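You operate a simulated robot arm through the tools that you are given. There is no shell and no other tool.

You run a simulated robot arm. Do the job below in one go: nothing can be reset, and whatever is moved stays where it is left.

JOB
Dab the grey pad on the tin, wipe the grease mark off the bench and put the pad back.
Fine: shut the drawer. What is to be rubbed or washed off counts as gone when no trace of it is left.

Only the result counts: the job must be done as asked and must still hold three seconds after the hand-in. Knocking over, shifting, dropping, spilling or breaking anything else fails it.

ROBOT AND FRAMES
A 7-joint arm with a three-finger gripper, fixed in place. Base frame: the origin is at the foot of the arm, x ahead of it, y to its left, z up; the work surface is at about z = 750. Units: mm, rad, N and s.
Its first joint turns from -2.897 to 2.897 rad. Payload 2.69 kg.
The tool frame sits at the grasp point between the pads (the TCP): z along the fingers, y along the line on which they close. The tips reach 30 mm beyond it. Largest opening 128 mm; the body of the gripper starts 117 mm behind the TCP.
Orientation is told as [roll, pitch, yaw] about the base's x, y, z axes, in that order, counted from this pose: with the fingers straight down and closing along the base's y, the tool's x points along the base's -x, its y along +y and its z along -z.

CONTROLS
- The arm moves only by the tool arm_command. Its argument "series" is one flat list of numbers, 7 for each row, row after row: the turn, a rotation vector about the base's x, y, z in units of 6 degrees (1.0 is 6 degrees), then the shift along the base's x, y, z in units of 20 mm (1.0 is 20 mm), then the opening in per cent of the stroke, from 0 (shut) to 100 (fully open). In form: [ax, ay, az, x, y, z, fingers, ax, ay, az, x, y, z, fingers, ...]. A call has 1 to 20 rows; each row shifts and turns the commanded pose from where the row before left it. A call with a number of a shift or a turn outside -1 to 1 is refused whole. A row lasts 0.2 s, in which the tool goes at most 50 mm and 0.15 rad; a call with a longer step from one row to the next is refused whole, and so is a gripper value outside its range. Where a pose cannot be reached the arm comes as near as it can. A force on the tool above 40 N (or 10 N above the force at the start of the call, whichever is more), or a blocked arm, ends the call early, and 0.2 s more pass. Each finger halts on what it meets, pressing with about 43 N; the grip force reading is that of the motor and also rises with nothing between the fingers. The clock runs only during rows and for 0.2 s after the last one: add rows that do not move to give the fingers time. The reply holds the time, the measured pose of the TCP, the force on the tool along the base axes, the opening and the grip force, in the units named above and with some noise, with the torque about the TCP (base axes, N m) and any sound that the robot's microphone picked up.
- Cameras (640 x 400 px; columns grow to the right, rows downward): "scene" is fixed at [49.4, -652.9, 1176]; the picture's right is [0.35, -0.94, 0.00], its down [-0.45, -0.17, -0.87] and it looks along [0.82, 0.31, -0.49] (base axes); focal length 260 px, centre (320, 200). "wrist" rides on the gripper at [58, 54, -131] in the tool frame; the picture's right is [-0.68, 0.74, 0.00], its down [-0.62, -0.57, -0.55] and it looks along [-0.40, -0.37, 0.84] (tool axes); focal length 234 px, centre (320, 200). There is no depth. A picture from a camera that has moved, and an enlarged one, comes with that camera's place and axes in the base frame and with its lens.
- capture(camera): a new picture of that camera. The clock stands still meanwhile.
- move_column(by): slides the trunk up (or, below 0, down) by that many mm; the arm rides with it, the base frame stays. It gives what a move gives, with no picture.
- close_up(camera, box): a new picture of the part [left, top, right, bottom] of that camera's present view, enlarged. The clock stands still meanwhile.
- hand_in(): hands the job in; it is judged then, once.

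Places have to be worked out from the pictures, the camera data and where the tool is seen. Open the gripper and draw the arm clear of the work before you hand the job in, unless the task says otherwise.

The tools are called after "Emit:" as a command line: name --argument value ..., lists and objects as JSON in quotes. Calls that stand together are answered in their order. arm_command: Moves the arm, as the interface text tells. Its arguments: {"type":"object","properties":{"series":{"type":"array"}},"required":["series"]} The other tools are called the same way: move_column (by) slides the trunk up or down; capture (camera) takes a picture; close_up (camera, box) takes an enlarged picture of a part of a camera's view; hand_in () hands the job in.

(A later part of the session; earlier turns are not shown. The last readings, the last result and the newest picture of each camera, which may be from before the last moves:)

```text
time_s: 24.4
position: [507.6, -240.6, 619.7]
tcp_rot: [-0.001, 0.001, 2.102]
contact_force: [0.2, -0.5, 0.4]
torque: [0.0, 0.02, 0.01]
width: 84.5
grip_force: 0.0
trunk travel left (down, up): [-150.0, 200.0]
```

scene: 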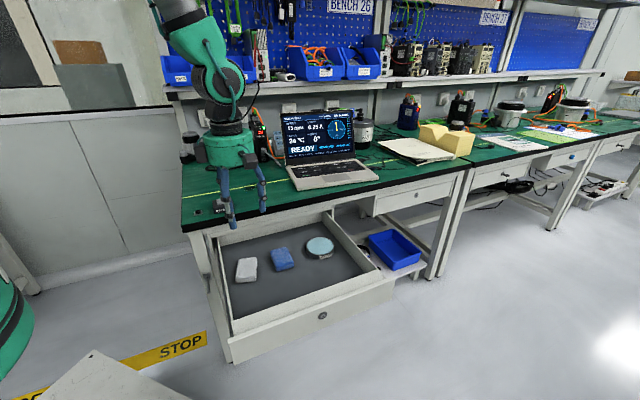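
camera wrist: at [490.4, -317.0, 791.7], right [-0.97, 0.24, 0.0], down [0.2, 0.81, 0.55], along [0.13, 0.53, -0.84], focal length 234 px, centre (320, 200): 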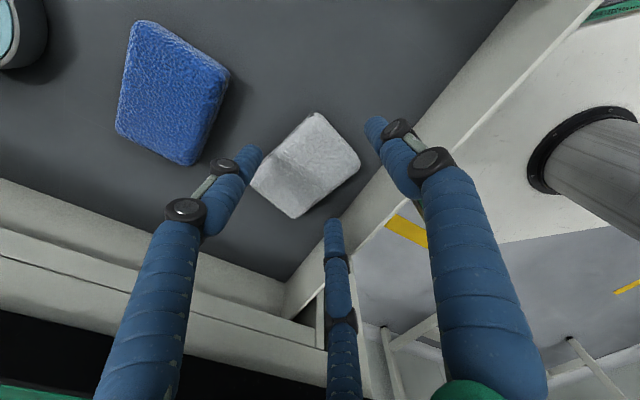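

Still free at z≈620. I'll take two more 2 mm steps.

Emit:
arm_command --series '[0, 0, 0, 0, 0, -0.1, 66, 0, 0, 0, 0, 0, 0, 66]'

Emit:
arm_command --series '[0, 0, 0, 0, 0, -0.1, 66, 0, 0, 0, 0, 0, 0, 66]'

```text
time_s: 25.0
position: [508.1, -241.3, 617.5]
tcp_rot: [0.002, 0.0, 2.102]
contact_force: [-0.3, 1.0, -0.4]
torque: [0.02, 0.01, 0.01]
width: 84.4
grip_force: 0.1
trunk travel left (down, up): [-150.0, 200.0]
```

```text
time_s: 25.7
position: [509.4, -242.0, 619.8]
tcp_rot: [-0.003, 0.001, 2.099]
contact_force: [-10.5, 7.6, 55.7]
torque: [1.15, 1.44, -0.12]
width: 70.1
grip_force: 40.8
trunk travel left (down, up): [-150.0, 200.0]
stopped in row 2: the force on the tool passed its limit at 49 N (the readings are from after the stop); the commanded pose is now the measured one
```

The tool met a strong contact (about 55 N up, pushing left) and the fingers were forced to 70 mm. I'll look at once before moving.

Emit:
close_up --camera "scene" --box '[215, 225, 295, 295]'

Emit:
capture --camera "wrist"

Emit:
capture --camera "scene"

```text
5.71 times, centred on (255, 260) of scene
camera zoom: at [49.4, -652.9, 1176.0], right [0.35, -0.94, 0.0], down [-0.45, -0.17, -0.87], along [0.82, 0.31, -0.49], focal length 1486 px, centre (691, -143)
```

zoom: 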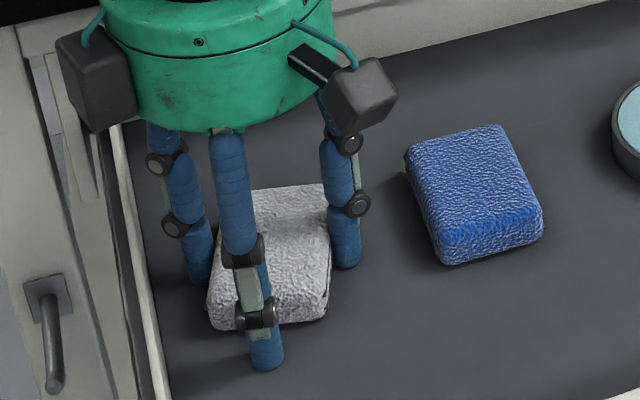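

```text
taken
camera wrist: at [492.5, -318.7, 751.2], right [-0.98, 0.21, 0.0], down [0.18, 0.82, 0.55], along [0.12, 0.54, -0.84], focal length 234 px, centre (320, 200)
```

wrist: 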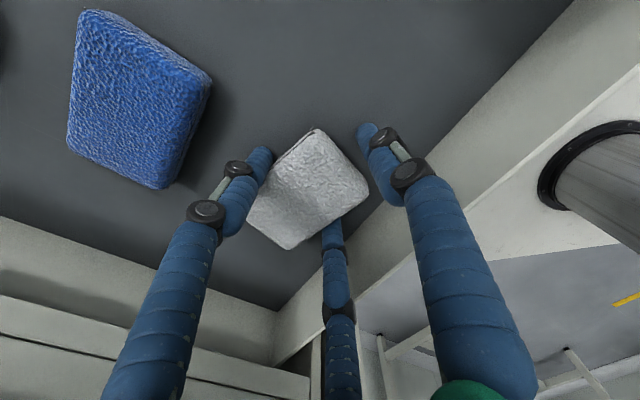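

```text
taken
```

scene: 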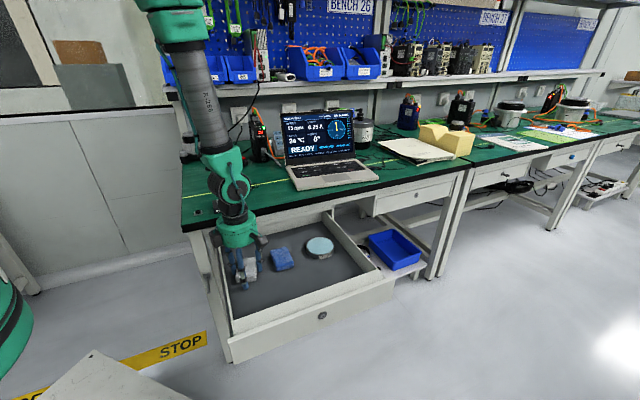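

The fingertips met the drawer floor, so the floor is at about z≈586.5; nothing else moved. I'll raise the hand a few millimetres to relieve it and let the fingers reopen.

Emit:
arm_command --series '[0, 0, 0, 0, 0, 0.1, 60, 0, 0, 0, 0, 0, 0.1, 62, 0, 0, 0, 0, 0, 0, 66, 0, 0, 0, 0, 0, 0, 66]'

Emit:
close_up --camera "wrist" --box '[220, 80, 410, 250]'

```text
time_s: 26.7
position: [508.5, -243.1, 621.8]
tcp_rot: [0.0, 0.0, 2.1]
contact_force: [0.8, 0.5, 0.1]
torque: [0.01, 0.0, 0.01]
width: 84.6
grip_force: 0.2
trunk travel left (down, up): [-150.0, 200.0]
```

```text
2.35 times, centred on (315, 165) of wrist
camera zoom: at [492.3, -319.0, 751.9], right [-0.98, 0.21, 0.0], down [0.18, 0.82, 0.55], along [0.12, 0.54, -0.84], focal length 551 px, centre (332, 282)
```

zoom: 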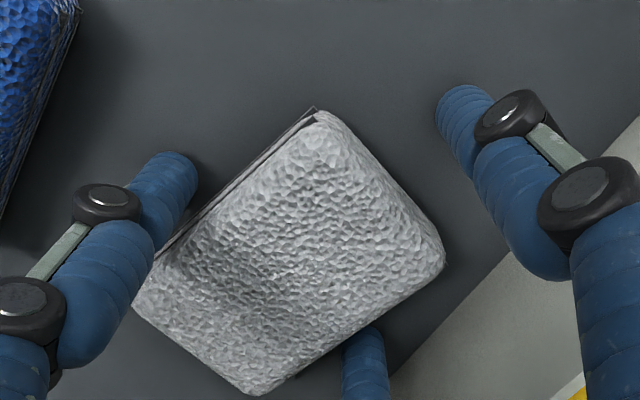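

The hand is relieved at z≈621.8 with tips about 5 mm above the floor. Now I'll close so the two side fingers pinch the pad, watching for the stall near 68 mm.

Emit:
arm_command --series '[0, 0, 0, 0, 0, 0, 62, 0, 0, 0, 0, 0, 0, 58, 0, 0, 0, 0, 0, 0, 54, 0, 0, 0, 0, 0, 0, 50, 0, 0, 0, 0, 0, 0, 47, 0, 0, 0, 0, 0, 0, 47]'

Emit:
close_up --camera "wrist" --box '[220, 80, 410, 250]'

Emit:
close_up --camera "scene" --box '[215, 225, 295, 295]'

```text
time_s: 28.1
position: [508.9, -243.5, 620.6]
tcp_rot: [0.001, -0.001, 2.098]
contact_force: [0.4, 0.9, 2.8]
torque: [0.04, -0.05, 0.02]
width: 70.5
grip_force: 7.8
trunk travel left (down, up): [-150.0, 200.0]
```

```text
2.35 times, centred on (315, 165) of wrist
camera zoom: at [492.6, -319.1, 752.2], right [-0.98, 0.21, 0.0], down [0.18, 0.82, 0.55], along [0.12, 0.54, -0.84], focal length 551 px, centre (332, 282)
```

zoom: 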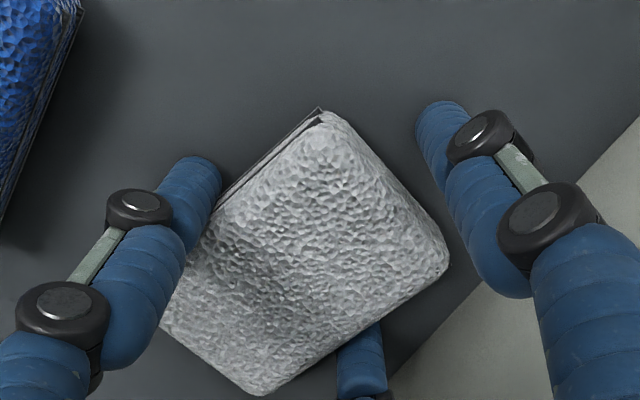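

```text
5.71 times, centred on (255, 260) of scene
camera zoom: at [49.4, -652.9, 1176.0], right [0.35, -0.94, 0.0], down [-0.45, -0.17, -0.87], along [0.82, 0.31, -0.49], focal length 1486 px, centre (691, -143)
```

zoom: 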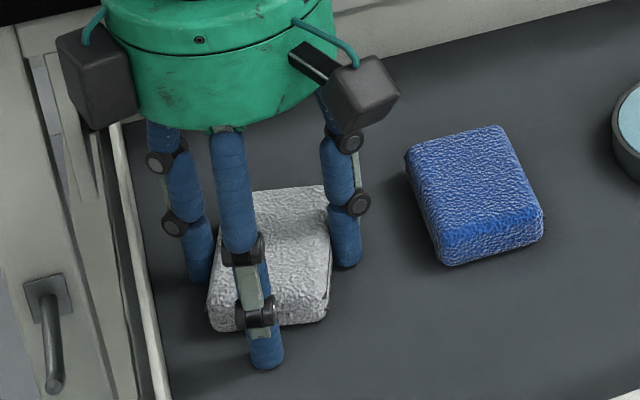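

The width stalls at 70.5 mm with both side fingers on the pad, and the pad hasn't turned. I'll tighten further and check the grip force settles.

Emit:
arm_command --series '[0, 0, 0, 0, 0, 0, 43, 0, 0, 0, 0, 0, 0, 40, 0, 0, 0, 0, 0, 0, 40, 0, 0, 0, 0, 0, 0, 40]'

Emit:
close_up --camera "wrist" --box '[220, 80, 410, 250]'

```text
time_s: 29.1
position: [508.5, -242.6, 620.0]
tcp_rot: [-0.001, 0.001, 2.1]
contact_force: [0.2, -0.4, 3.5]
torque: [0.01, -0.07, -0.04]
width: 69.8
grip_force: 14.1
trunk travel left (down, up): [-150.0, 200.0]
```

```text
2.35 times, centred on (315, 165) of wrist
camera zoom: at [492.5, -319.1, 752.1], right [-0.98, 0.21, 0.0], down [0.18, 0.82, 0.55], along [0.12, 0.54, -0.84], focal length 551 px, centre (332, 282)
```

zoom: 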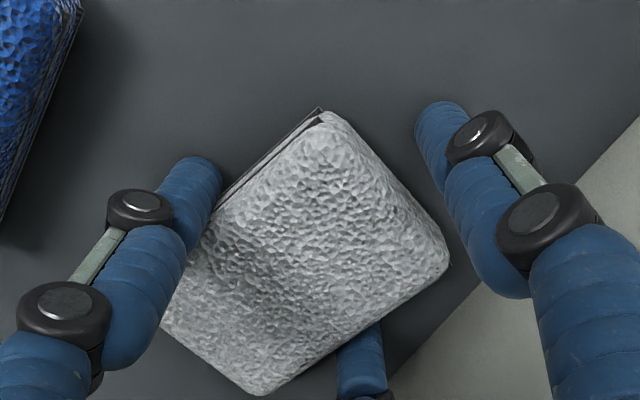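

The three fingers move together (the front one stopped too), and grip force is climbing with the command. I'll command further closed for a firm hold.

Emit:
arm_command --series '[0, 0, 0, 0, 0, 0, 30, 0, 0, 0, 0, 0, 0, 20, 0, 0, 0, 0, 0, 0, 10, 0, 0, 0, 0, 0, 0, 10]'

Emit:
close_up --camera "wrist" --box '[220, 80, 410, 250]'

Emit:
close_up --camera "scene" --box '[215, 225, 295, 295]'

```text
time_s: 30.1
position: [509.5, -242.6, 621.9]
tcp_rot: [0.0, 0.0, 2.1]
contact_force: [1.7, -0.1, 6.2]
torque: [0.03, -0.09, 0.0]
width: 68.8
grip_force: 42.3
trunk travel left (down, up): [-150.0, 200.0]
```

```text
2.35 times, centred on (315, 165) of wrist
camera zoom: at [492.5, -319.1, 752.2], right [-0.98, 0.21, 0.0], down [0.18, 0.82, 0.55], along [0.12, 0.54, -0.84], focal length 551 px, centre (332, 282)
```

zoom: 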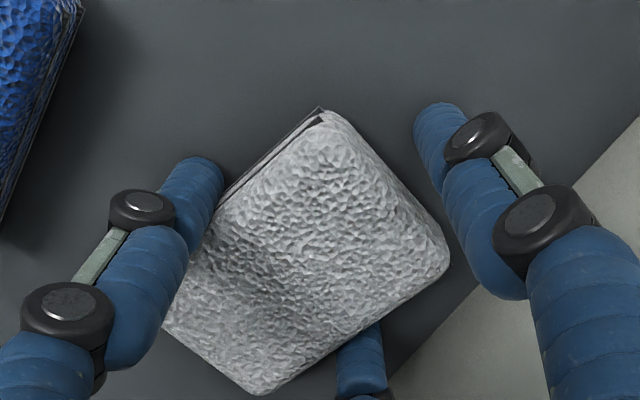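

```text
5.71 times, centred on (255, 260) of scene
camera zoom: at [49.4, -652.9, 1176.0], right [0.35, -0.94, 0.0], down [-0.45, -0.17, -0.87], along [0.82, 0.31, -0.49], focal length 1486 px, centre (691, -143)
```

zoom: 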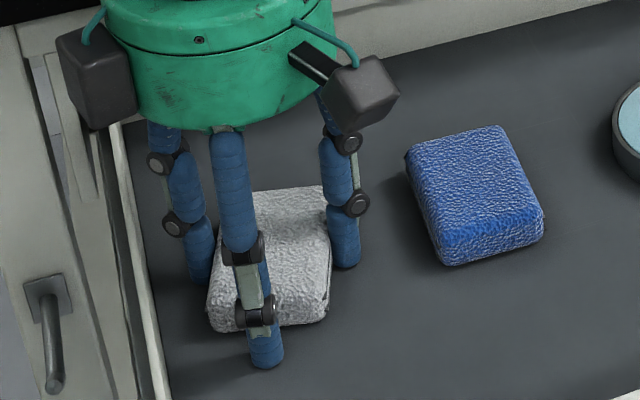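

The grip is firm at 42 N, width 68.8 mm, with the pad unmoved. I'll lift 6 mm gently and check the hold.

Emit:
arm_command --series '[0, 0, 0, 0, 0, 0.1, 10, 0, 0, 0, 0, 0, 0.1, 10, 0, 0, 0, 0, 0, 0.1, 10, 0, 0, 0, 0, 0, 0, 10]'

Emit:
close_up --camera "wrist" --box '[220, 80, 410, 250]'

Emit:
close_up --camera "scene" --box '[215, 225, 295, 295]'

```text
time_s: 31.1
position: [509.2, -243.3, 627.3]
tcp_rot: [0.0, 0.001, 2.099]
contact_force: [0.6, -0.4, 0.3]
torque: [0.03, 0.01, 0.01]
width: 68.9
grip_force: 41.9
trunk travel left (down, up): [-150.0, 200.0]
```

```text
2.35 times, centred on (315, 165) of wrist
camera zoom: at [492.3, -319.4, 758.5], right [-0.98, 0.21, 0.0], down [0.18, 0.82, 0.55], along [0.12, 0.54, -0.84], focal length 551 px, centre (332, 282)
```

zoom: 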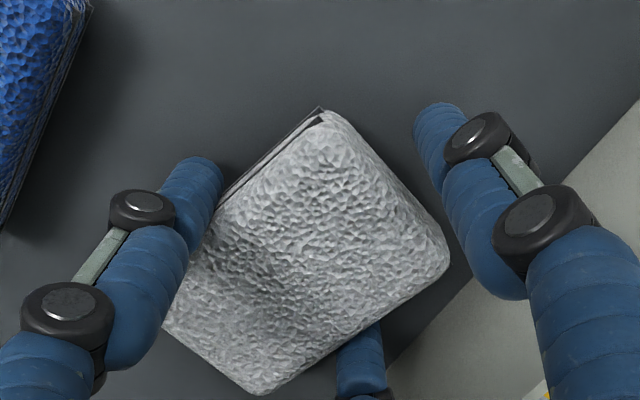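

```text
5.71 times, centred on (255, 260) of scene
camera zoom: at [49.4, -652.9, 1176.0], right [0.35, -0.94, 0.0], down [-0.45, -0.17, -0.87], along [0.82, 0.31, -0.49], focal length 1486 px, centre (691, -143)
```

zoom: 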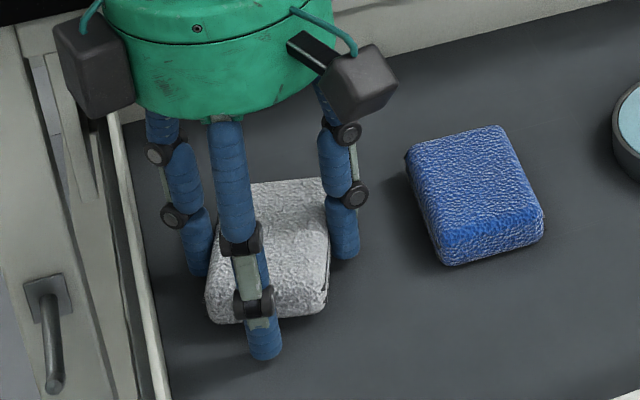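

The pad came up with the hand and holds at 42 N. I'll lift to z≈690, carry it over the blue pad and stop above the tin near (708, -408).

Emit:
arm_command --series '[0, 0, 0, 0, 0, 0.4, 10, 0, 0, 0, 0, 0, 0.5, 10, 0, 0, 0, 0, 0, 0.6, 10, 0, 0, 0, 0, 0, 0.6, 10, 0, 0, 0, 0, 0, 0.6, 10, 0, 0, 0, 0, 0, 0.4, 10, 0, 0, 0, 0, 0, 0, 10]'

Emit:
arm_command --series '[0, 0, 0, 0.3, -0.29, 0, 10, 0, 0, 0, 0.6, -0.58, 0, 10, 0, 0, 0, 0.7, -0.68, 0, 10, 0, 0, 0, 0.7, -0.68, 0, 10, 0, 0, 0, 0.7, -0.68, 0, 10, 0, 0, 0, 0.7, -0.68, 0, 10, 0, 0, 0, 0.7, -0.68, 0, 10, 0, 0, 0, 0.7, -0.68, 0, 10, 0, 0, 0, 0.7, -0.68, 0, 10, 0, 0, 0, 0.7, -0.68, 0, 10, 0, 0, 0, 0.7, -0.68, 0, 10, 0, 0, 0, 0.7, -0.68, 0, 10, 0, 0, 0, 0.7, -0.68, 0, 10, 0, 0, 0, 0.48, -0.47, 0, 10, 0, 0, 0, 0, 0, 0, 10]'

Emit:
capture --camera "wrist"

Emit:
close_up --camera "scene" --box '[220, 180, 380, 290]'

```text
time_s: 32.7
position: [507.7, -242.6, 689.4]
tcp_rot: [0.001, 0.0, 2.1]
contact_force: [0.6, 0.4, -0.6]
torque: [-0.02, 0.01, 0.0]
width: 68.9
grip_force: 42.0
trunk travel left (down, up): [-150.0, 200.0]
```

```text
time_s: 35.9
position: [691.6, -419.6, 688.4]
tcp_rot: [0.001, -0.001, 2.1]
contact_force: [0.1, 0.5, -0.5]
torque: [0.0, 0.01, 0.02]
width: 69.2
grip_force: 41.7
trunk travel left (down, up): [-150.0, 200.0]
```

```text
taken
camera wrist: at [675.2, -495.5, 819.4], right [-0.98, 0.21, 0.0], down [0.18, 0.82, 0.55], along [0.12, 0.54, -0.84], focal length 234 px, centre (320, 200)
```

wrist: 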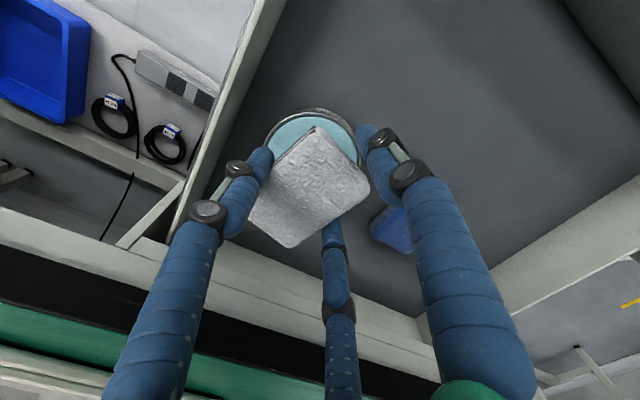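

```text
3.64 times, centred on (300, 235) of scene
camera zoom: at [49.4, -652.9, 1176.0], right [0.35, -0.94, 0.0], down [-0.45, -0.17, -0.87], along [0.82, 0.31, -0.49], focal length 946 px, centre (393, 73)
```

zoom: 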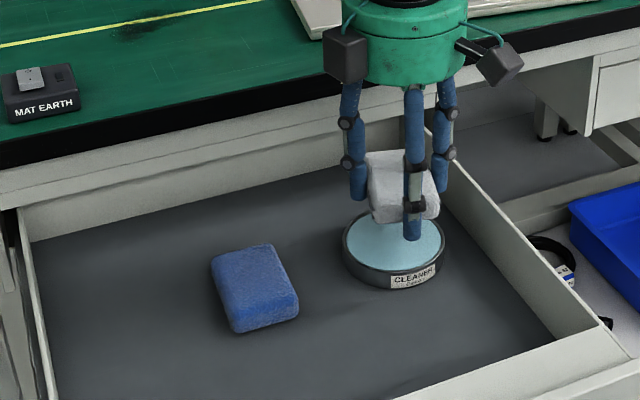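

The pad is over the tin, and the visible rim puts the tin centre at about (704, -407), so I'll shift 4 mm. Then I'll lower to about 5 mm above the cleaner.

Emit:
arm_command --series '[0, 0, 0, -0.2, 0, -0.4, 10, 0, 0, 0, 0, 0, -0.5, 10, 0, 0, 0, 0, 0, -0.5, 10, 0, 0, 0, 0, 0, -0.4, 10, 0, 0, 0, 0, 0, -0.3, 10, 0, 0, 0, 0, 0, -0.15, 10, 0, 0, 0, 0, 0, 0, 10]'

Emit:
close_up --camera "scene" --box '[280, 200, 360, 280]'

```text
time_s: 37.5
position: [687.3, -419.2, 644.2]
tcp_rot: [0.001, -0.001, 2.099]
contact_force: [1.0, -0.1, 0.6]
torque: [0.0, -0.02, -0.01]
width: 68.9
grip_force: 42.4
trunk travel left (down, up): [-150.0, 200.0]
```

```text
5.00 times, centred on (320, 240) of scene
camera zoom: at [49.4, -652.9, 1176.0], right [0.35, -0.94, 0.0], down [-0.45, -0.17, -0.87], along [0.82, 0.31, -0.49], focal length 1300 px, centre (320, 0)
```

zoom: 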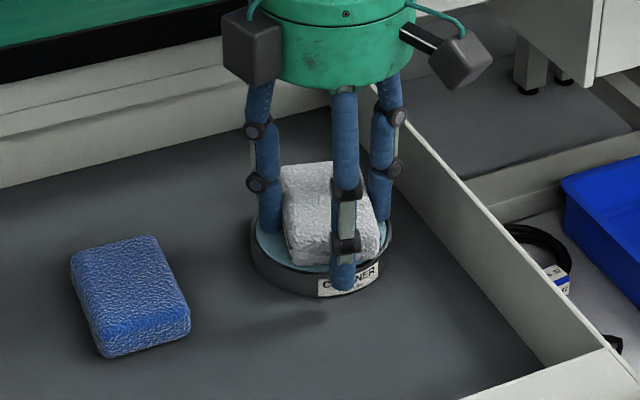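

The pad hovers just above the cleaner, with pad bottom at about z≈609. I'll go down in small steps, reading the force each time.

Emit:
arm_command --series '[0, 0, 0, 0, 0, -0.06, 10, 0, 0, 0, 0, 0, -0.06, 10, 0, 0, 0, 0, 0, -0.06, 10, 0, 0, 0, 0, 0, 0, 10]'

Emit:
arm_command --series '[0, 0, 0, 0, 0, -0.05, 10, 0, 0, 0, 0, 0, 0, 10]'

Emit:
arm_command --series '[0, 0, 0, 0, 0, -0.05, 10, 0, 0, 0, 0, 0, 0, 10]'

```text
time_s: 38.5
position: [687.0, -419.1, 640.6]
tcp_rot: [-0.001, 0.002, 2.099]
contact_force: [-4.1, 3.4, 15.7]
torque: [0.2, -0.21, 0.03]
width: 68.9
grip_force: 42.2
trunk travel left (down, up): [-150.0, 200.0]
```

```text
time_s: 39.1
position: [686.2, -419.2, 641.3]
tcp_rot: [-0.002, 0.005, 2.1]
contact_force: [-3.7, 4.5, 30.1]
torque: [0.36, -0.52, 0.11]
width: 68.7
grip_force: 42.3
trunk travel left (down, up): [-150.0, 200.0]
```

```text
time_s: 39.6
position: [689.3, -419.6, 641.1]
tcp_rot: [-0.003, 0.006, 2.099]
contact_force: [-2.3, 2.5, 15.8]
torque: [0.4, 0.25, 0.05]
width: 69.1
grip_force: 42.2
trunk travel left (down, up): [-150.0, 200.0]
stopped in row 2: the force on the tool passed its limit at 41 N (the readings are from after the stop); the commanded pose is now the measured one
```

The pad pressed on the cleaner with 15–30 N and just reached the limit, so it is well dabbed. I'll lift straight off and check the pad, the tin and the blue pad.

Emit:
arm_command --series '[0, 0, 0, 0, 0, 0.1, 10, 0, 0, 0, 0, 0, 0.2, 10, 0, 0, 0, 0, 0, 0.4, 10, 0, 0, 0, 0, 0, 0.5, 10, 0, 0, 0, 0, 0, 0.6, 10, 0, 0, 0, 0, 0, 0.6, 10, 0, 0, 0, 0, 0, 0, 10]'

Emit:
close_up --camera "scene" --box '[220, 180, 380, 290]'

Emit:
close_up --camera "wrist" --box '[220, 80, 410, 250]'

```text
time_s: 41.2
position: [688.4, -419.7, 689.6]
tcp_rot: [-0.001, 0.004, 2.099]
contact_force: [0.1, -0.5, 0.4]
torque: [0.0, -0.01, 0.01]
width: 68.7
grip_force: 42.0
trunk travel left (down, up): [-150.0, 200.0]
```

```text
3.64 times, centred on (300, 235) of scene
camera zoom: at [49.4, -652.9, 1176.0], right [0.35, -0.94, 0.0], down [-0.45, -0.17, -0.87], along [0.82, 0.31, -0.49], focal length 946 px, centre (393, 73)
```

zoom: 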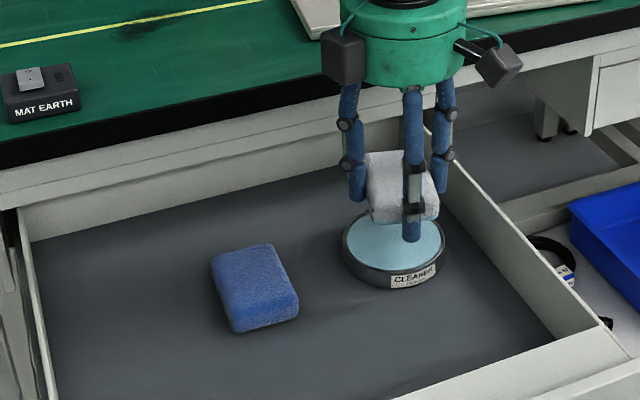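

```text
2.35 times, centred on (315, 165) of wrist
camera zoom: at [671.8, -495.6, 820.3], right [-0.98, 0.21, 0.0], down [0.18, 0.82, 0.55], along [0.12, 0.53, -0.84], focal length 551 px, centre (332, 282)
```

zoom: 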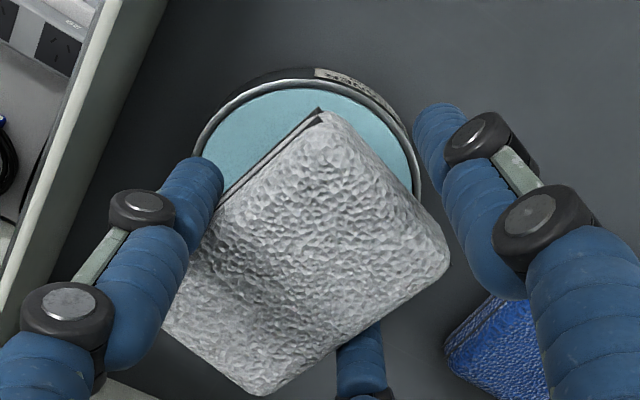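

The pad is still held square, and the tin and the blue pad are in place. Next I'll rise to z≈860, move left clear of the laptop while turning about 14.5° to line up with the bench, then come in over the mark. First a fresh zoom of the mark for its extent.

Emit:
close_up --camera "scene" --box '[215, 165, 305, 225]'

Emit:
arm_command --series '[0, 0, 0, 0, 0, 0.95, 10, 0, 0, 0, 0, 0, 0.95, 10, 0, 0, 0, 0, 0, 0.95, 10, 0, 0, 0, 0, 0, 0.95, 10, 0, 0, 0, 0, 0, 0.95, 10, 0, 0, 0, 0, 0, 0.95, 10, 0, 0, 0, 0, 0, 0.95, 10, 0, 0, 0, 0, 0, 0.95, 10, 0, 0, 0, 0, 0, 0.95, 10, 0, 0, 0, 0, 0, 0, 10]'

Emit:
arm_command --series '[0, 0, 0.27, -0.634, 0.634, 0, 10, 0, 0, 0.27, -0.634, 0.634, 0, 10, 0, 0, 0.27, -0.634, 0.634, 0, 10, 0, 0, 0.27, -0.634, 0.634, 0, 10, 0, 0, 0.27, -0.634, 0.634, 0, 10, 0, 0, 0.27, -0.634, 0.634, 0, 10, 0, 0, 0.27, -0.634, 0.634, 0, 10, 0, 0, 0.27, -0.634, 0.634, 0, 10, 0, 0, 0.27, -0.634, 0.634, 0, 10, 0, 0, 0, 0, 0, 0, 10]'

```text
6.67 times, centred on (260, 195) of scene
camera zoom: at [49.4, -652.9, 1176.0], right [0.35, -0.94, 0.0], down [-0.45, -0.17, -0.87], along [0.82, 0.31, -0.49], focal length 1734 px, centre (720, 233)
```

zoom: 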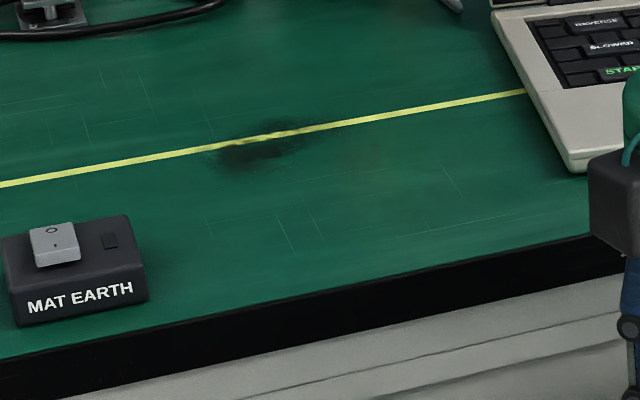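

```text
time_s: 43.4
position: [688.6, -420.1, 858.6]
tcp_rot: [-0.001, 0.003, 2.099]
contact_force: [-0.3, -0.1, -0.2]
torque: [0.01, 0.02, 0.01]
width: 69.0
grip_force: 42.0
trunk travel left (down, up): [-150.0, 200.0]
```

```text
time_s: 45.6
position: [571.5, -304.7, 857.9]
tcp_rot: [-0.002, 0.004, 2.353]
contact_force: [-0.1, -0.8, -1.5]
torque: [-0.05, 0.0, -0.01]
width: 69.0
grip_force: 42.1
trunk travel left (down, up): [-150.0, 200.0]
```

Yaw is now 134.8°, in line with the bench. Both views place the mark within e1 (along the edge) 586–667 and e2 (depth) 428–507, so I'll move in over its centre at z≈858.

Emit:
arm_command --series '[0, 0, 0, 0.769, 0.743, 0, 10, 0, 0, 0, 0.769, 0.743, 0, 10, 0, 0, 0, 0.769, 0.743, 0, 10, 0, 0, 0, 0.769, 0.743, 0, 10, 0, 0, 0, 0.769, 0.743, 0, 10, 0, 0, 0, 0.769, 0.743, 0, 10, 0, 0, 0, 0.769, 0.743, 0, 10, 0, 0, 0, 0.769, 0.743, 0, 10, 0, 0, 0, 0.769, 0.743, 0, 10, 0, 0, 0, 0.769, 0.743, 0, 10, 0, 0, 0, 0.769, 0.743, 0, 10, 0, 0, 0, 0.769, 0.743, 0, 10, 0, 0, 0, 0, 0, 0, 10]'

Emit:
capture --camera "wrist"

Emit:
close_up --camera "scene" --box '[180, 90, 340, 230]'

```text
time_s: 48.4
position: [760.4, -125.5, 857.9]
tcp_rot: [-0.002, 0.003, 2.355]
contact_force: [-0.4, 0.6, -0.1]
torque: [-0.03, 0.03, 0.05]
width: 68.7
grip_force: 42.5
trunk travel left (down, up): [-150.0, 200.0]
```

```text
taken
camera wrist: at [763.3, -204.0, 990.1], right [-1.0, -0.04, 0.0], down [-0.04, 0.84, 0.55], along [-0.02, 0.55, -0.84], focal length 234 px, centre (320, 200)
```

wrist: 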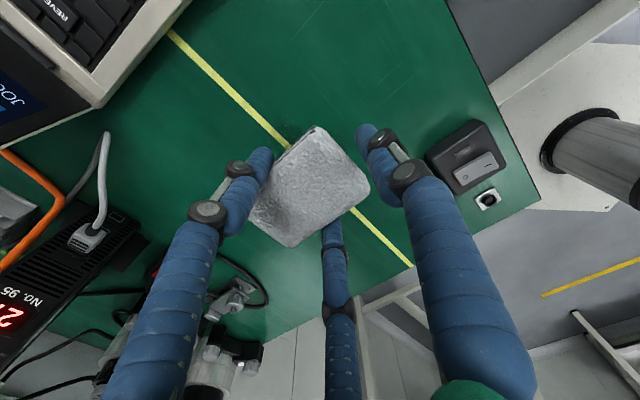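

```text
2.86 times, centred on (260, 160) of scene
camera zoom: at [49.4, -652.9, 1176.0], right [0.35, -0.94, 0.0], down [-0.45, -0.17, -0.87], along [0.82, 0.31, -0.49], focal length 743 px, centre (491, 314)
```

zoom: 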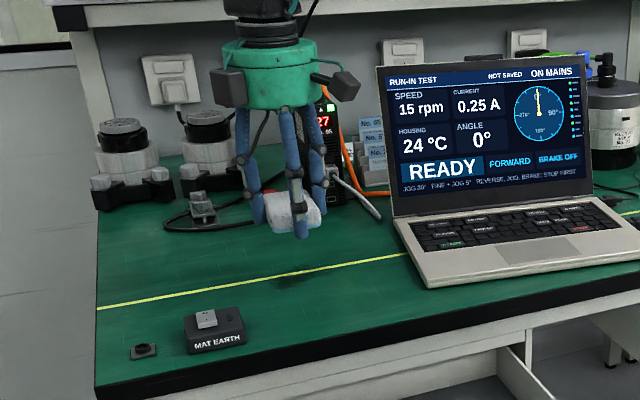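

The pad hides the mark beneath it, so it is well placed. I'll lower to just above the bench (contact expected near TCP z≈785) and then feel in 1 mm steps.

Emit:
arm_command --series '[0, 0, 0, 0, 0, -0.6, 10, 0, 0, 0, 0, 0, -0.7, 10, 0, 0, 0, 0, 0, -0.7, 10, 0, 0, 0, 0, 0, -0.6, 10, 0, 0, 0, 0, 0, -0.4, 10, 0, 0, 0, 0, 0, -0.25, 10, 0, 0, 0, 0, 0, -0.1, 10, 0, 0, 0, 0, 0, 0, 10]'

Emit:
close_up --camera "scene" --box '[215, 150, 305, 215]'

```text
time_s: 50.2
position: [758.1, -127.3, 791.8]
tcp_rot: [-0.002, 0.004, 2.354]
contact_force: [0.3, 0.8, -0.2]
torque: [0.0, 0.01, -0.02]
width: 68.7
grip_force: 42.1
trunk travel left (down, up): [-150.0, 200.0]
```

```text
6.15 times, centred on (260, 182) of scene
camera zoom: at [49.4, -652.9, 1176.0], right [0.35, -0.94, 0.0], down [-0.45, -0.17, -0.87], along [0.82, 0.31, -0.49], focal length 1600 px, centre (689, 308)
```

zoom: 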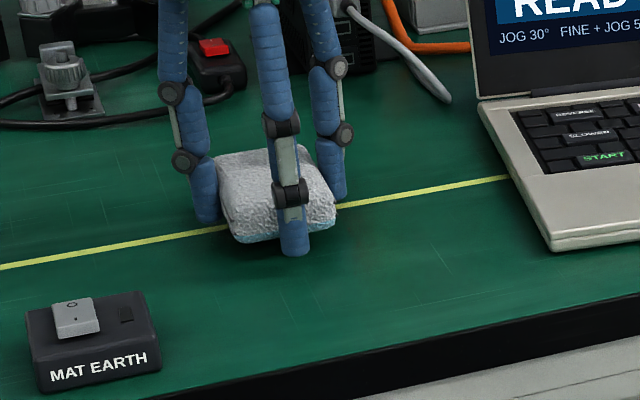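

The pad's underside now shows light-blue cleaner. I'll step down 2 mm and read the force.

Emit:
arm_command --series '[0, 0, 0, 0, 0, -0.1, 10, 0, 0, 0, 0, 0, -0.05, 10, 0, 0, 0, 0, 0, 0, 10]'

```text
time_s: 51.0
position: [758.7, -127.6, 788.1]
tcp_rot: [-0.003, 0.003, 2.354]
contact_force: [0.1, -0.5, -0.7]
torque: [0.0, 0.03, -0.01]
width: 68.9
grip_force: 42.0
trunk travel left (down, up): [-150.0, 200.0]
```

Still free at z≈788, so I'll go another 1.5 mm.

Emit:
arm_command --series '[0, 0, 0, 0, 0, -0.05, 10, 0, 0, 0, 0, 0, -0.03, 10, 0, 0, 0, 0, 0, 0, 10]'

```text
time_s: 51.8
position: [759.8, -125.9, 786.5]
tcp_rot: [-0.001, 0.005, 2.355]
contact_force: [0.1, 0.6, -0.8]
torque: [0.0, 0.01, -0.02]
width: 68.7
grip_force: 42.5
trunk travel left (down, up): [-150.0, 200.0]
```

No contact yet at z≈786.5; another 1 mm.

Emit:
arm_command --series '[0, 0, 0, 0, 0, -0.05, 10, 0, 0, 0, 0, 0, 0, 10]'

```text
time_s: 52.4
position: [758.3, -126.9, 785.5]
tcp_rot: [-0.001, 0.004, 2.354]
contact_force: [1.1, 0.5, 0.2]
torque: [0.03, 0.02, -0.01]
width: 68.9
grip_force: 42.3
trunk travel left (down, up): [-150.0, 200.0]
```

Just about touching at z≈785.5, so I'll go 1 mm more.

Emit:
arm_command --series '[0, 0, 0, 0, 0, -0.05, 10, 0, 0, 0, 0, 0, 0, 10]'

```text
time_s: 53.0
position: [758.3, -127.2, 786.5]
tcp_rot: [-0.003, 0.003, 2.355]
contact_force: [-0.1, -0.7, 1.0]
torque: [-0.02, 0.0, 0.03]
width: 68.9
grip_force: 42.2
trunk travel left (down, up): [-150.0, 200.0]
```

Fz is about 1 N, which is first contact. I'll press 0.7 mm further for a firm wiping force.

Emit:
arm_command --series '[0, 0, 0, 0, 0, -0.035, 10, 0, 0, 0, 0, 0, 0, 10]'

```text
time_s: 53.6
position: [759.1, -126.2, 784.8]
tcp_rot: [-0.003, 0.005, 2.355]
contact_force: [0.3, 0.7, 0.3]
torque: [-0.03, 0.06, 0.01]
width: 69.0
grip_force: 41.8
trunk travel left (down, up): [-150.0, 200.0]
```

Not yet loaded; another 0.8 mm.

Emit:
arm_command --series '[0, 0, 0, 0, 0, -0.04, 10, 0, 0, 0, 0, 0, 0, 10]'

```text
time_s: 54.2
position: [759.2, -126.1, 783.6]
tcp_rot: [-0.002, 0.003, 2.355]
contact_force: [0.6, -0.2, -0.3]
torque: [-0.01, -0.02, 0.01]
width: 69.1
grip_force: 42.4
trunk travel left (down, up): [-150.0, 200.0]
```

Still free, so the pad may have shifted up a millimetre or so in the grip at the tin. I'll continue in small steps.

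Emit:
arm_command --series '[0, 0, 0, 0, 0, -0.04, 10, 0, 0, 0, 0, 0, 0, 10]'

```text
time_s: 54.8
position: [758.5, -126.0, 781.9]
tcp_rot: [-0.002, 0.005, 2.355]
contact_force: [-0.3, 0.6, -1.2]
torque: [-0.01, -0.01, 0.0]
width: 69.0
grip_force: 41.8
trunk travel left (down, up): [-150.0, 200.0]
```

No contact at z≈782 yet. I'll look closely at the gap under the pad before going further.

Emit:
close_up --camera "scene" --box '[235, 165, 275, 195]'

Emit:
close_up --camera "wrist" --box '[230, 100, 390, 250]'

```text
13.33 times, centred on (255, 180) of scene
camera zoom: at [49.4, -652.9, 1176.0], right [0.35, -0.94, 0.0], down [-0.45, -0.17, -0.87], along [0.82, 0.31, -0.49], focal length 3467 px, centre (1187, 467)
```

zoom: 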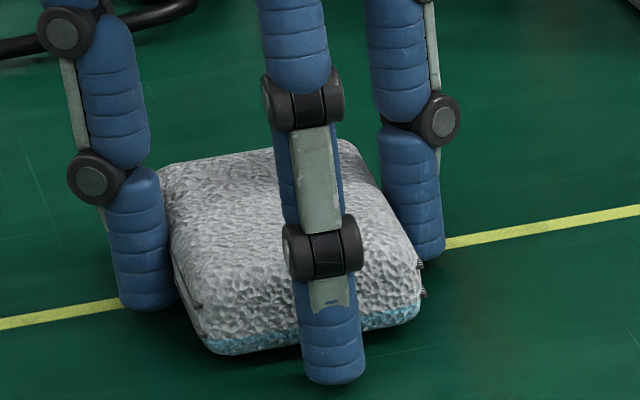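

```text
2.67 times, centred on (310, 175) of wrist
camera zoom: at [762.3, -204.0, 914.1], right [-1.0, -0.04, 0.0], down [-0.04, 0.84, 0.55], along [-0.02, 0.55, -0.84], focal length 624 px, centre (347, 267)
```

zoom: 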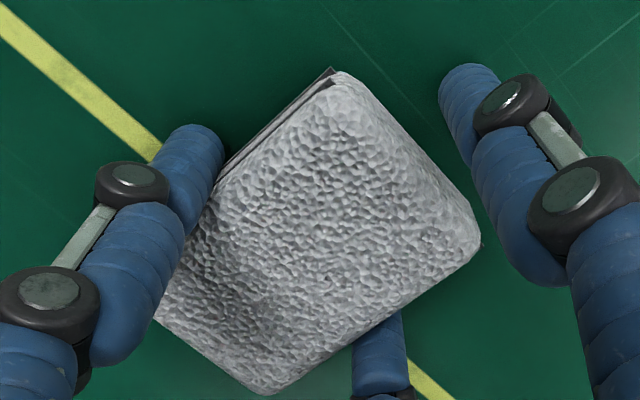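

The pad base and the fingertips both look within a few millimetres of the bench. I'll continue in 0.6 mm steps, with the force telling me when contact is made.

Emit:
arm_command --series '[0, 0, 0, 0, 0, -0.03, 10, 0, 0, 0, 0, 0, 0, 10]'

```text
time_s: 55.4
position: [758.6, -126.9, 782.4]
tcp_rot: [0.0, 0.003, 2.355]
contact_force: [0.3, 0.1, 0.1]
torque: [0.03, 0.0, 0.04]
width: 68.9
grip_force: 42.1
trunk travel left (down, up): [-150.0, 200.0]
```

Still nothing; another 0.7 mm.

Emit:
arm_command --series '[0, 0, 0, 0, 0, -0.035, 10, 0, 0, 0, 0, 0, 0, 10]'

```text
time_s: 56.0
position: [759.0, -126.3, 782.4]
tcp_rot: [0.0, 0.003, 2.355]
contact_force: [0.3, 0.0, -0.2]
torque: [0.01, 0.0, 0.01]
width: 68.8
grip_force: 41.8
trunk travel left (down, up): [-150.0, 200.0]
```

Force is still nil. Another 0.8 mm.

Emit:
arm_command --series '[0, 0, 0, 0, 0, -0.04, 10, 0, 0, 0, 0, 0, 0, 10]'

```text
time_s: 56.6
position: [759.1, -127.2, 779.8]
tcp_rot: [-0.002, 0.003, 2.355]
contact_force: [0.4, -0.1, -0.1]
torque: [-0.07, 0.03, 0.0]
width: 68.7
grip_force: 41.9
trunk travel left (down, up): [-150.0, 200.0]
```

At z≈780 the tips should be at 750 with no contact, so the bench must be slightly lower than nominal. I'll continue.

Emit:
arm_command --series '[0, 0, 0, 0, 0, -0.04, 10, 0, 0, 0, 0, 0, 0, 10]'

```text
time_s: 57.2
position: [758.1, -126.5, 780.3]
tcp_rot: [-0.002, 0.004, 2.354]
contact_force: [0.3, -0.1, 0.0]
torque: [-0.02, -0.02, 0.0]
width: 68.7
grip_force: 42.0
trunk travel left (down, up): [-150.0, 200.0]
```

Another 0.8 mm.

Emit:
arm_command --series '[0, 0, 0, 0, 0, -0.04, 10, 0, 0, 0, 0, 0, 0, 10]'

```text
time_s: 57.8
position: [758.5, -125.8, 779.7]
tcp_rot: [-0.002, 0.004, 2.354]
contact_force: [-0.9, 0.3, 3.1]
torque: [0.15, 0.11, 0.05]
width: 69.0
grip_force: 41.6
trunk travel left (down, up): [-150.0, 200.0]
```

Contact now, about 3 N, but the torque puts it at the left fingertip, so the pad slid up in the grip when pressed on the tin. I'll set the pad down here on the mark, open slightly, raise the hand about 5 mm and re-grip so the pad protrudes below the tips.

Emit:
arm_command --series '[0, 0, 0, 0, 0, 0.03, 30, 0, 0, 0, 0, 0, 0, 45, 0, 0, 0, 0, 0, 0, 55, 0, 0, 0, 0, 0, 0, 60, 0, 0, 0, 0, 0, 0, 62, 0, 0, 0, 0, 0, 0, 62]'

Emit:
close_up --camera "scene" --box '[235, 165, 275, 195]'

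Emit:
close_up --camera "wrist" --box '[230, 100, 390, 250]'

```text
time_s: 59.2
position: [758.6, -126.2, 781.4]
tcp_rot: [-0.001, 0.004, 2.356]
contact_force: [-0.3, 0.0, -0.8]
torque: [0.01, -0.01, -0.01]
width: 79.3
grip_force: 0.1
trunk travel left (down, up): [-150.0, 200.0]
```

```text
13.33 times, centred on (255, 180) of scene
camera zoom: at [49.4, -652.9, 1176.0], right [0.35, -0.94, 0.0], down [-0.45, -0.17, -0.87], along [0.82, 0.31, -0.49], focal length 3467 px, centre (1187, 467)
```

zoom: 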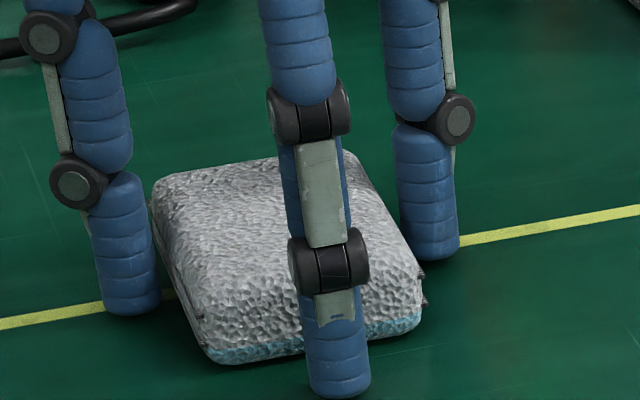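

```text
2.67 times, centred on (310, 175) of wrist
camera zoom: at [761.9, -204.4, 911.7], right [-1.0, -0.04, 0.0], down [-0.04, 0.84, 0.55], along [-0.02, 0.55, -0.84], focal length 624 px, centre (347, 267)
```

zoom: 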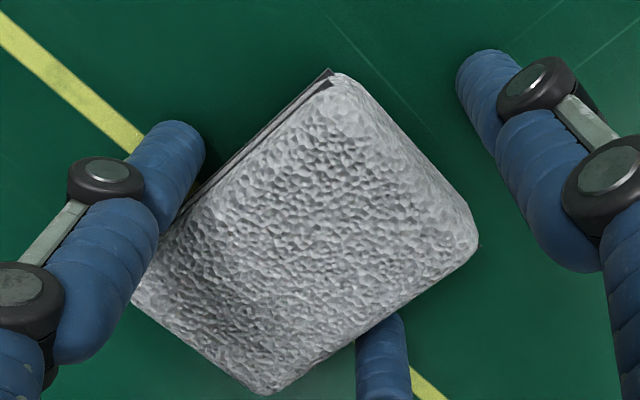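

The pad dropped about 3 mm onto the bench, confirming it had slid up. I'll raise the hand 5 mm and re-grip.

Emit:
arm_command --series '[0, 0, 0, 0, 0, 0.13, 62, 0, 0, 0, 0, 0, 0.13, 62, 0, 0, 0, 0, 0, 0, 58, 0, 0, 0, 0, 0, 0, 54, 0, 0, 0, 0, 0, 0, 50, 0, 0, 0, 0, 0, 0, 40, 0, 0, 0, 0, 0, 0, 30, 0, 0, 0, 0, 0, 0, 20, 0, 0, 0, 0, 0, 0, 10, 0, 0, 0, 0, 0, 0, 10]'

Emit:
close_up --camera "scene" --box '[235, 165, 275, 195]'

Emit:
close_up --camera "wrist" --box '[230, 100, 390, 250]'

```text
time_s: 61.4
position: [759.2, -126.9, 784.4]
tcp_rot: [-0.001, 0.004, 2.355]
contact_force: [0.5, 0.6, 1.8]
torque: [0.06, 0.01, -0.02]
width: 69.0
grip_force: 42.3
trunk travel left (down, up): [-150.0, 200.0]
```

```text
13.33 times, centred on (255, 180) of scene
camera zoom: at [49.4, -652.9, 1176.0], right [0.35, -0.94, 0.0], down [-0.45, -0.17, -0.87], along [0.82, 0.31, -0.49], focal length 3467 px, centre (1187, 467)
```

zoom: 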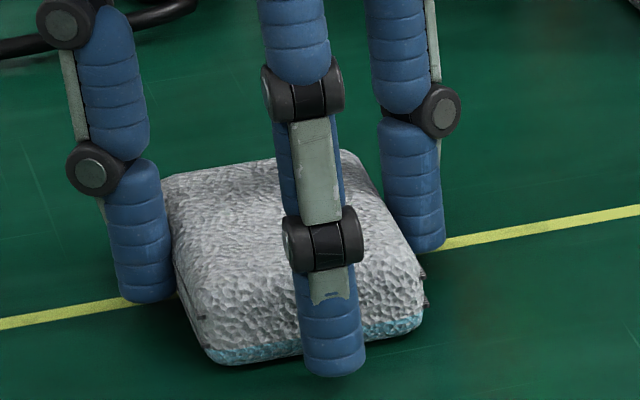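

```text
2.67 times, centred on (310, 175) of wrist
camera zoom: at [762.0, -204.5, 916.7], right [-1.0, -0.04, 0.0], down [-0.04, 0.84, 0.55], along [-0.02, 0.55, -0.84], focal length 624 px, centre (347, 267)
```

zoom: 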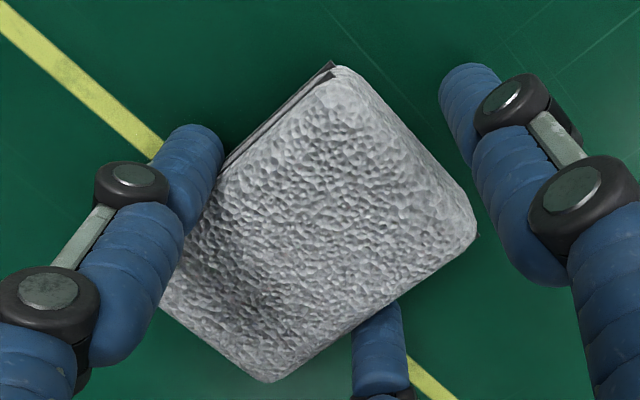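

Re-gripped with the pad flat on the bench and the tips about 5 mm up, Fz ≈ 2 N. I'll add a little pressure before stroking.

Emit:
arm_command --series '[0, 0, 0, 0, 0, -0.03, 10, 0, 0, 0, 0, 0, 0, 10]'

```text
time_s: 62.0
position: [759.5, -125.5, 785.8]
tcp_rot: [0.0, 0.004, 2.354]
contact_force: [-3.0, 3.1, 11.2]
torque: [0.34, 0.04, 0.06]
width: 68.8
grip_force: 41.7
trunk travel left (down, up): [-150.0, 200.0]
```

11 N of pressure is good for wiping. I'll do the first stroke to the right (+45 mm along the bench) and check the readings.

Emit:
arm_command --series '[0, 0, 0, 0.2, -0.2, 0, 10, 0, 0, 0, 0.35, -0.35, 0, 10, 0, 0, 0, 0.35, -0.35, 0, 10, 0, 0, 0, 0.35, -0.35, 0, 10, 0, 0, 0, 0.35, -0.35, 0, 10, 0, 0, 0, 0, 0, 0, 10]'

Emit:
close_up --camera "scene" --box '[215, 150, 305, 215]'

Emit:
close_up --camera "wrist" --box '[200, 80, 460, 280]'

```text
time_s: 63.4
position: [791.1, -157.3, 785.6]
tcp_rot: [-0.001, 0.004, 2.355]
contact_force: [-5.8, 6.4, 14.2]
torque: [0.41, 0.04, 0.18]
width: 68.8
grip_force: 42.0
trunk travel left (down, up): [-150.0, 200.0]
```

```text
6.15 times, centred on (260, 182) of scene
camera zoom: at [49.4, -652.9, 1176.0], right [0.35, -0.94, 0.0], down [-0.45, -0.17, -0.87], along [0.82, 0.31, -0.49], focal length 1600 px, centre (689, 308)
```

zoom: 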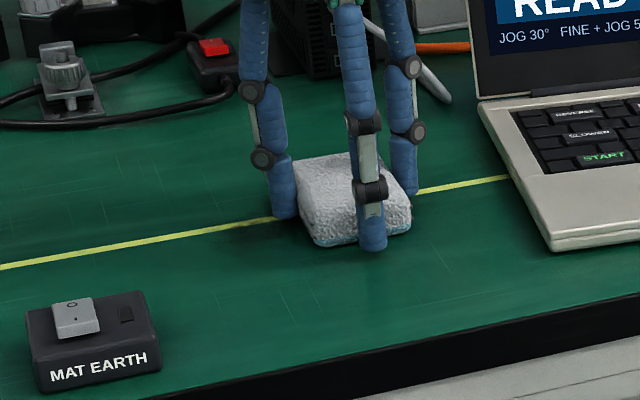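

```text
2.00 times, centred on (330, 180) of wrist
camera zoom: at [793.2, -236.3, 916.5], right [-1.0, -0.04, 0.0], down [-0.04, 0.84, 0.55], along [-0.02, 0.55, -0.84], focal length 468 px, centre (300, 240)
```

zoom: 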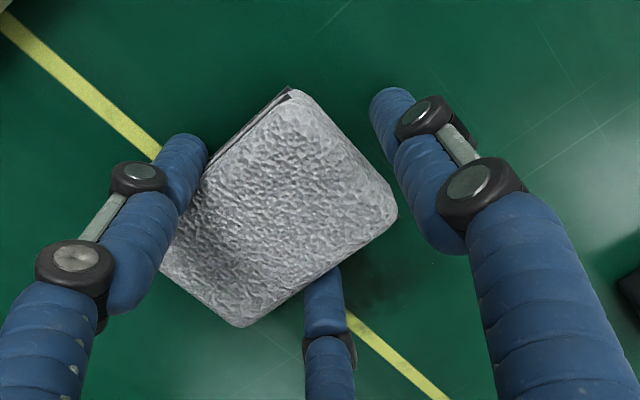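

Stroke fine with pad steady and 14 N of pressure. Now a full stroke left and back right across the mark.

Emit:
arm_command --series '[0, 0, 0, -0.33, 0.33, 0, 10, 0, 0, 0, -0.34, 0.34, 0, 10, 0, 0, 0, -0.34, 0.34, 0, 10, 0, 0, 0, -0.34, 0.34, 0, 10, 0, 0, 0, -0.34, 0.34, 0, 10, 0, 0, 0, -0.34, 0.34, 0, 10, 0, 0, 0, -0.34, 0.34, 0, 10, 0, 0, 0, -0.34, 0.34, 0, 10, 0, 0, 0, -0.34, 0.34, 0, 10, 0, 0, 0, -0.34, 0.34, 0, 10, 0, 0, 0, 0, 0, 0, 10]'

Emit:
close_up --camera "scene" --box '[215, 150, 305, 215]'

Emit:
close_up --camera "wrist" --box '[200, 80, 460, 280]'

```text
time_s: 65.8
position: [724.1, -89.7, 784.3]
tcp_rot: [-0.003, 0.003, 2.354]
contact_force: [12.2, -9.4, 26.1]
torque: [0.25, -0.8, -0.3]
width: 69.1
grip_force: 42.3
trunk travel left (down, up): [-150.0, 200.0]
```

```text
6.15 times, centred on (260, 182) of scene
camera zoom: at [49.4, -652.9, 1176.0], right [0.35, -0.94, 0.0], down [-0.45, -0.17, -0.87], along [0.82, 0.31, -0.49], focal length 1600 px, centre (689, 308)
```

zoom: 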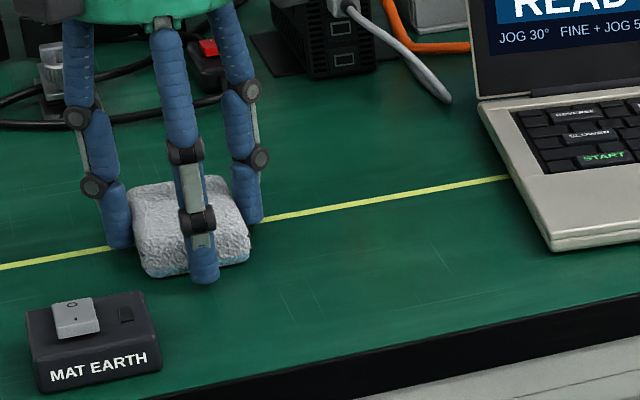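

```text
2.00 times, centred on (330, 180) of wrist
camera zoom: at [726.6, -168.2, 916.0], right [-1.0, -0.04, 0.0], down [-0.04, 0.84, 0.55], along [-0.02, 0.55, -0.84], focal length 468 px, centre (300, 240)
```

zoom: 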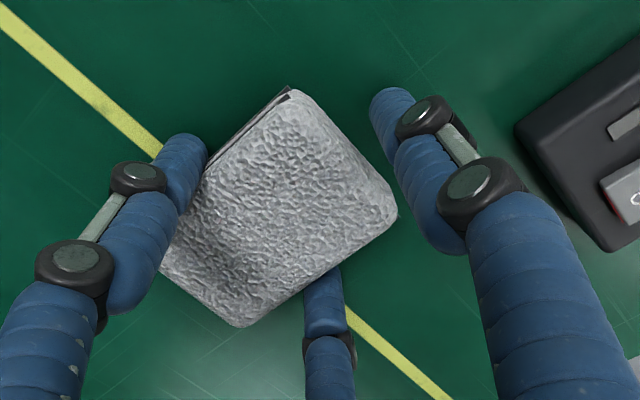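

The bulk of the mark is gone in that stroke, though pressure rose to 26 N. I'll ease off 0.6 mm, shift 18 mm toward the back, and stroke right to cover the mark's rear fringe.

Emit:
arm_command --series '[0, 0, 0, 0.1, -0.1, 0.03, 10, 0, 0, 0, 0.32, 0.32, 0, 10, 0, 0, 0, 0.32, 0.32, 0, 10, 0, 0, 0, 0.34, -0.34, 0, 10, 0, 0, 0, 0.34, -0.34, 0, 10, 0, 0, 0, 0.34, -0.34, 0, 10, 0, 0, 0, 0.34, -0.34, 0, 10, 0, 0, 0, 0.34, -0.34, 0, 10, 0, 0, 0, 0.34, -0.34, 0, 10, 0, 0, 0, 0.34, -0.34, 0, 10, 0, 0, 0, 0.34, -0.34, 0, 10, 0, 0, 0, 0.34, -0.34, 0, 10, 0, 0, 0, 0, 0, 0, 10]'

Emit:
close_up --camera "scene" --box '[215, 150, 305, 215]'

Emit:
close_up --camera "wrist" --box '[200, 80, 460, 280]'

```text
time_s: 66.4
position: [725.1, -89.8, 785.0]
tcp_rot: [0.003, -0.002, 2.353]
contact_force: [-10.0, 0.8, 16.5]
torque: [0.37, -0.42, 0.18]
width: 68.7
grip_force: 42.0
trunk travel left (down, up): [-150.0, 200.0]
stopped in row 2: the force on the tool passed its limit at 46 N (the readings are from after the stop); the commanded pose is now the measured one
```

```text
6.15 times, centred on (260, 182) of scene
camera zoom: at [49.4, -652.9, 1176.0], right [0.35, -0.94, 0.0], down [-0.45, -0.17, -0.87], along [0.82, 0.31, -0.49], focal length 1600 px, centre (689, 308)
```

zoom: 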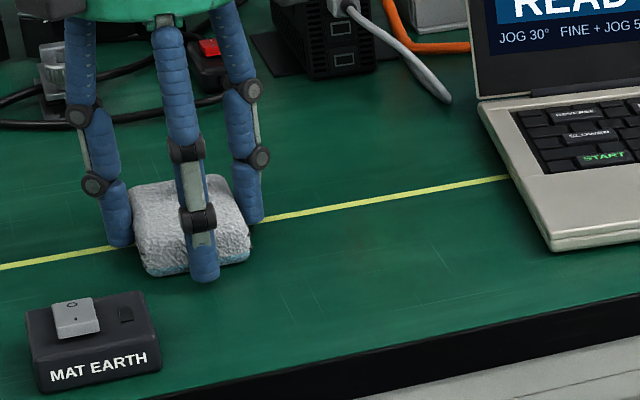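

```text
2.00 times, centred on (330, 180) of wrist
camera zoom: at [728.8, -167.9, 916.1], right [-1.0, -0.04, 0.0], down [-0.03, 0.84, 0.55], along [-0.02, 0.55, -0.84], focal length 468 px, centre (300, 240)
```

zoom: 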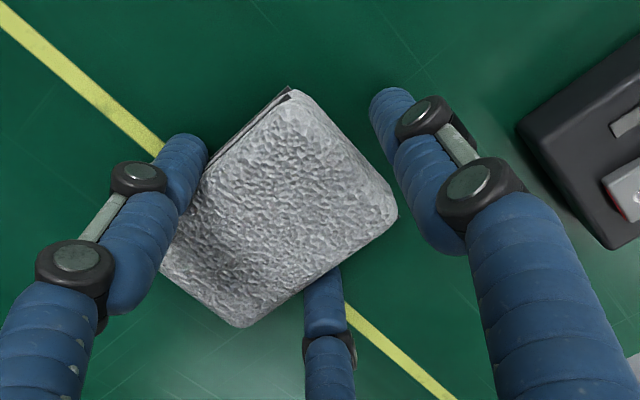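

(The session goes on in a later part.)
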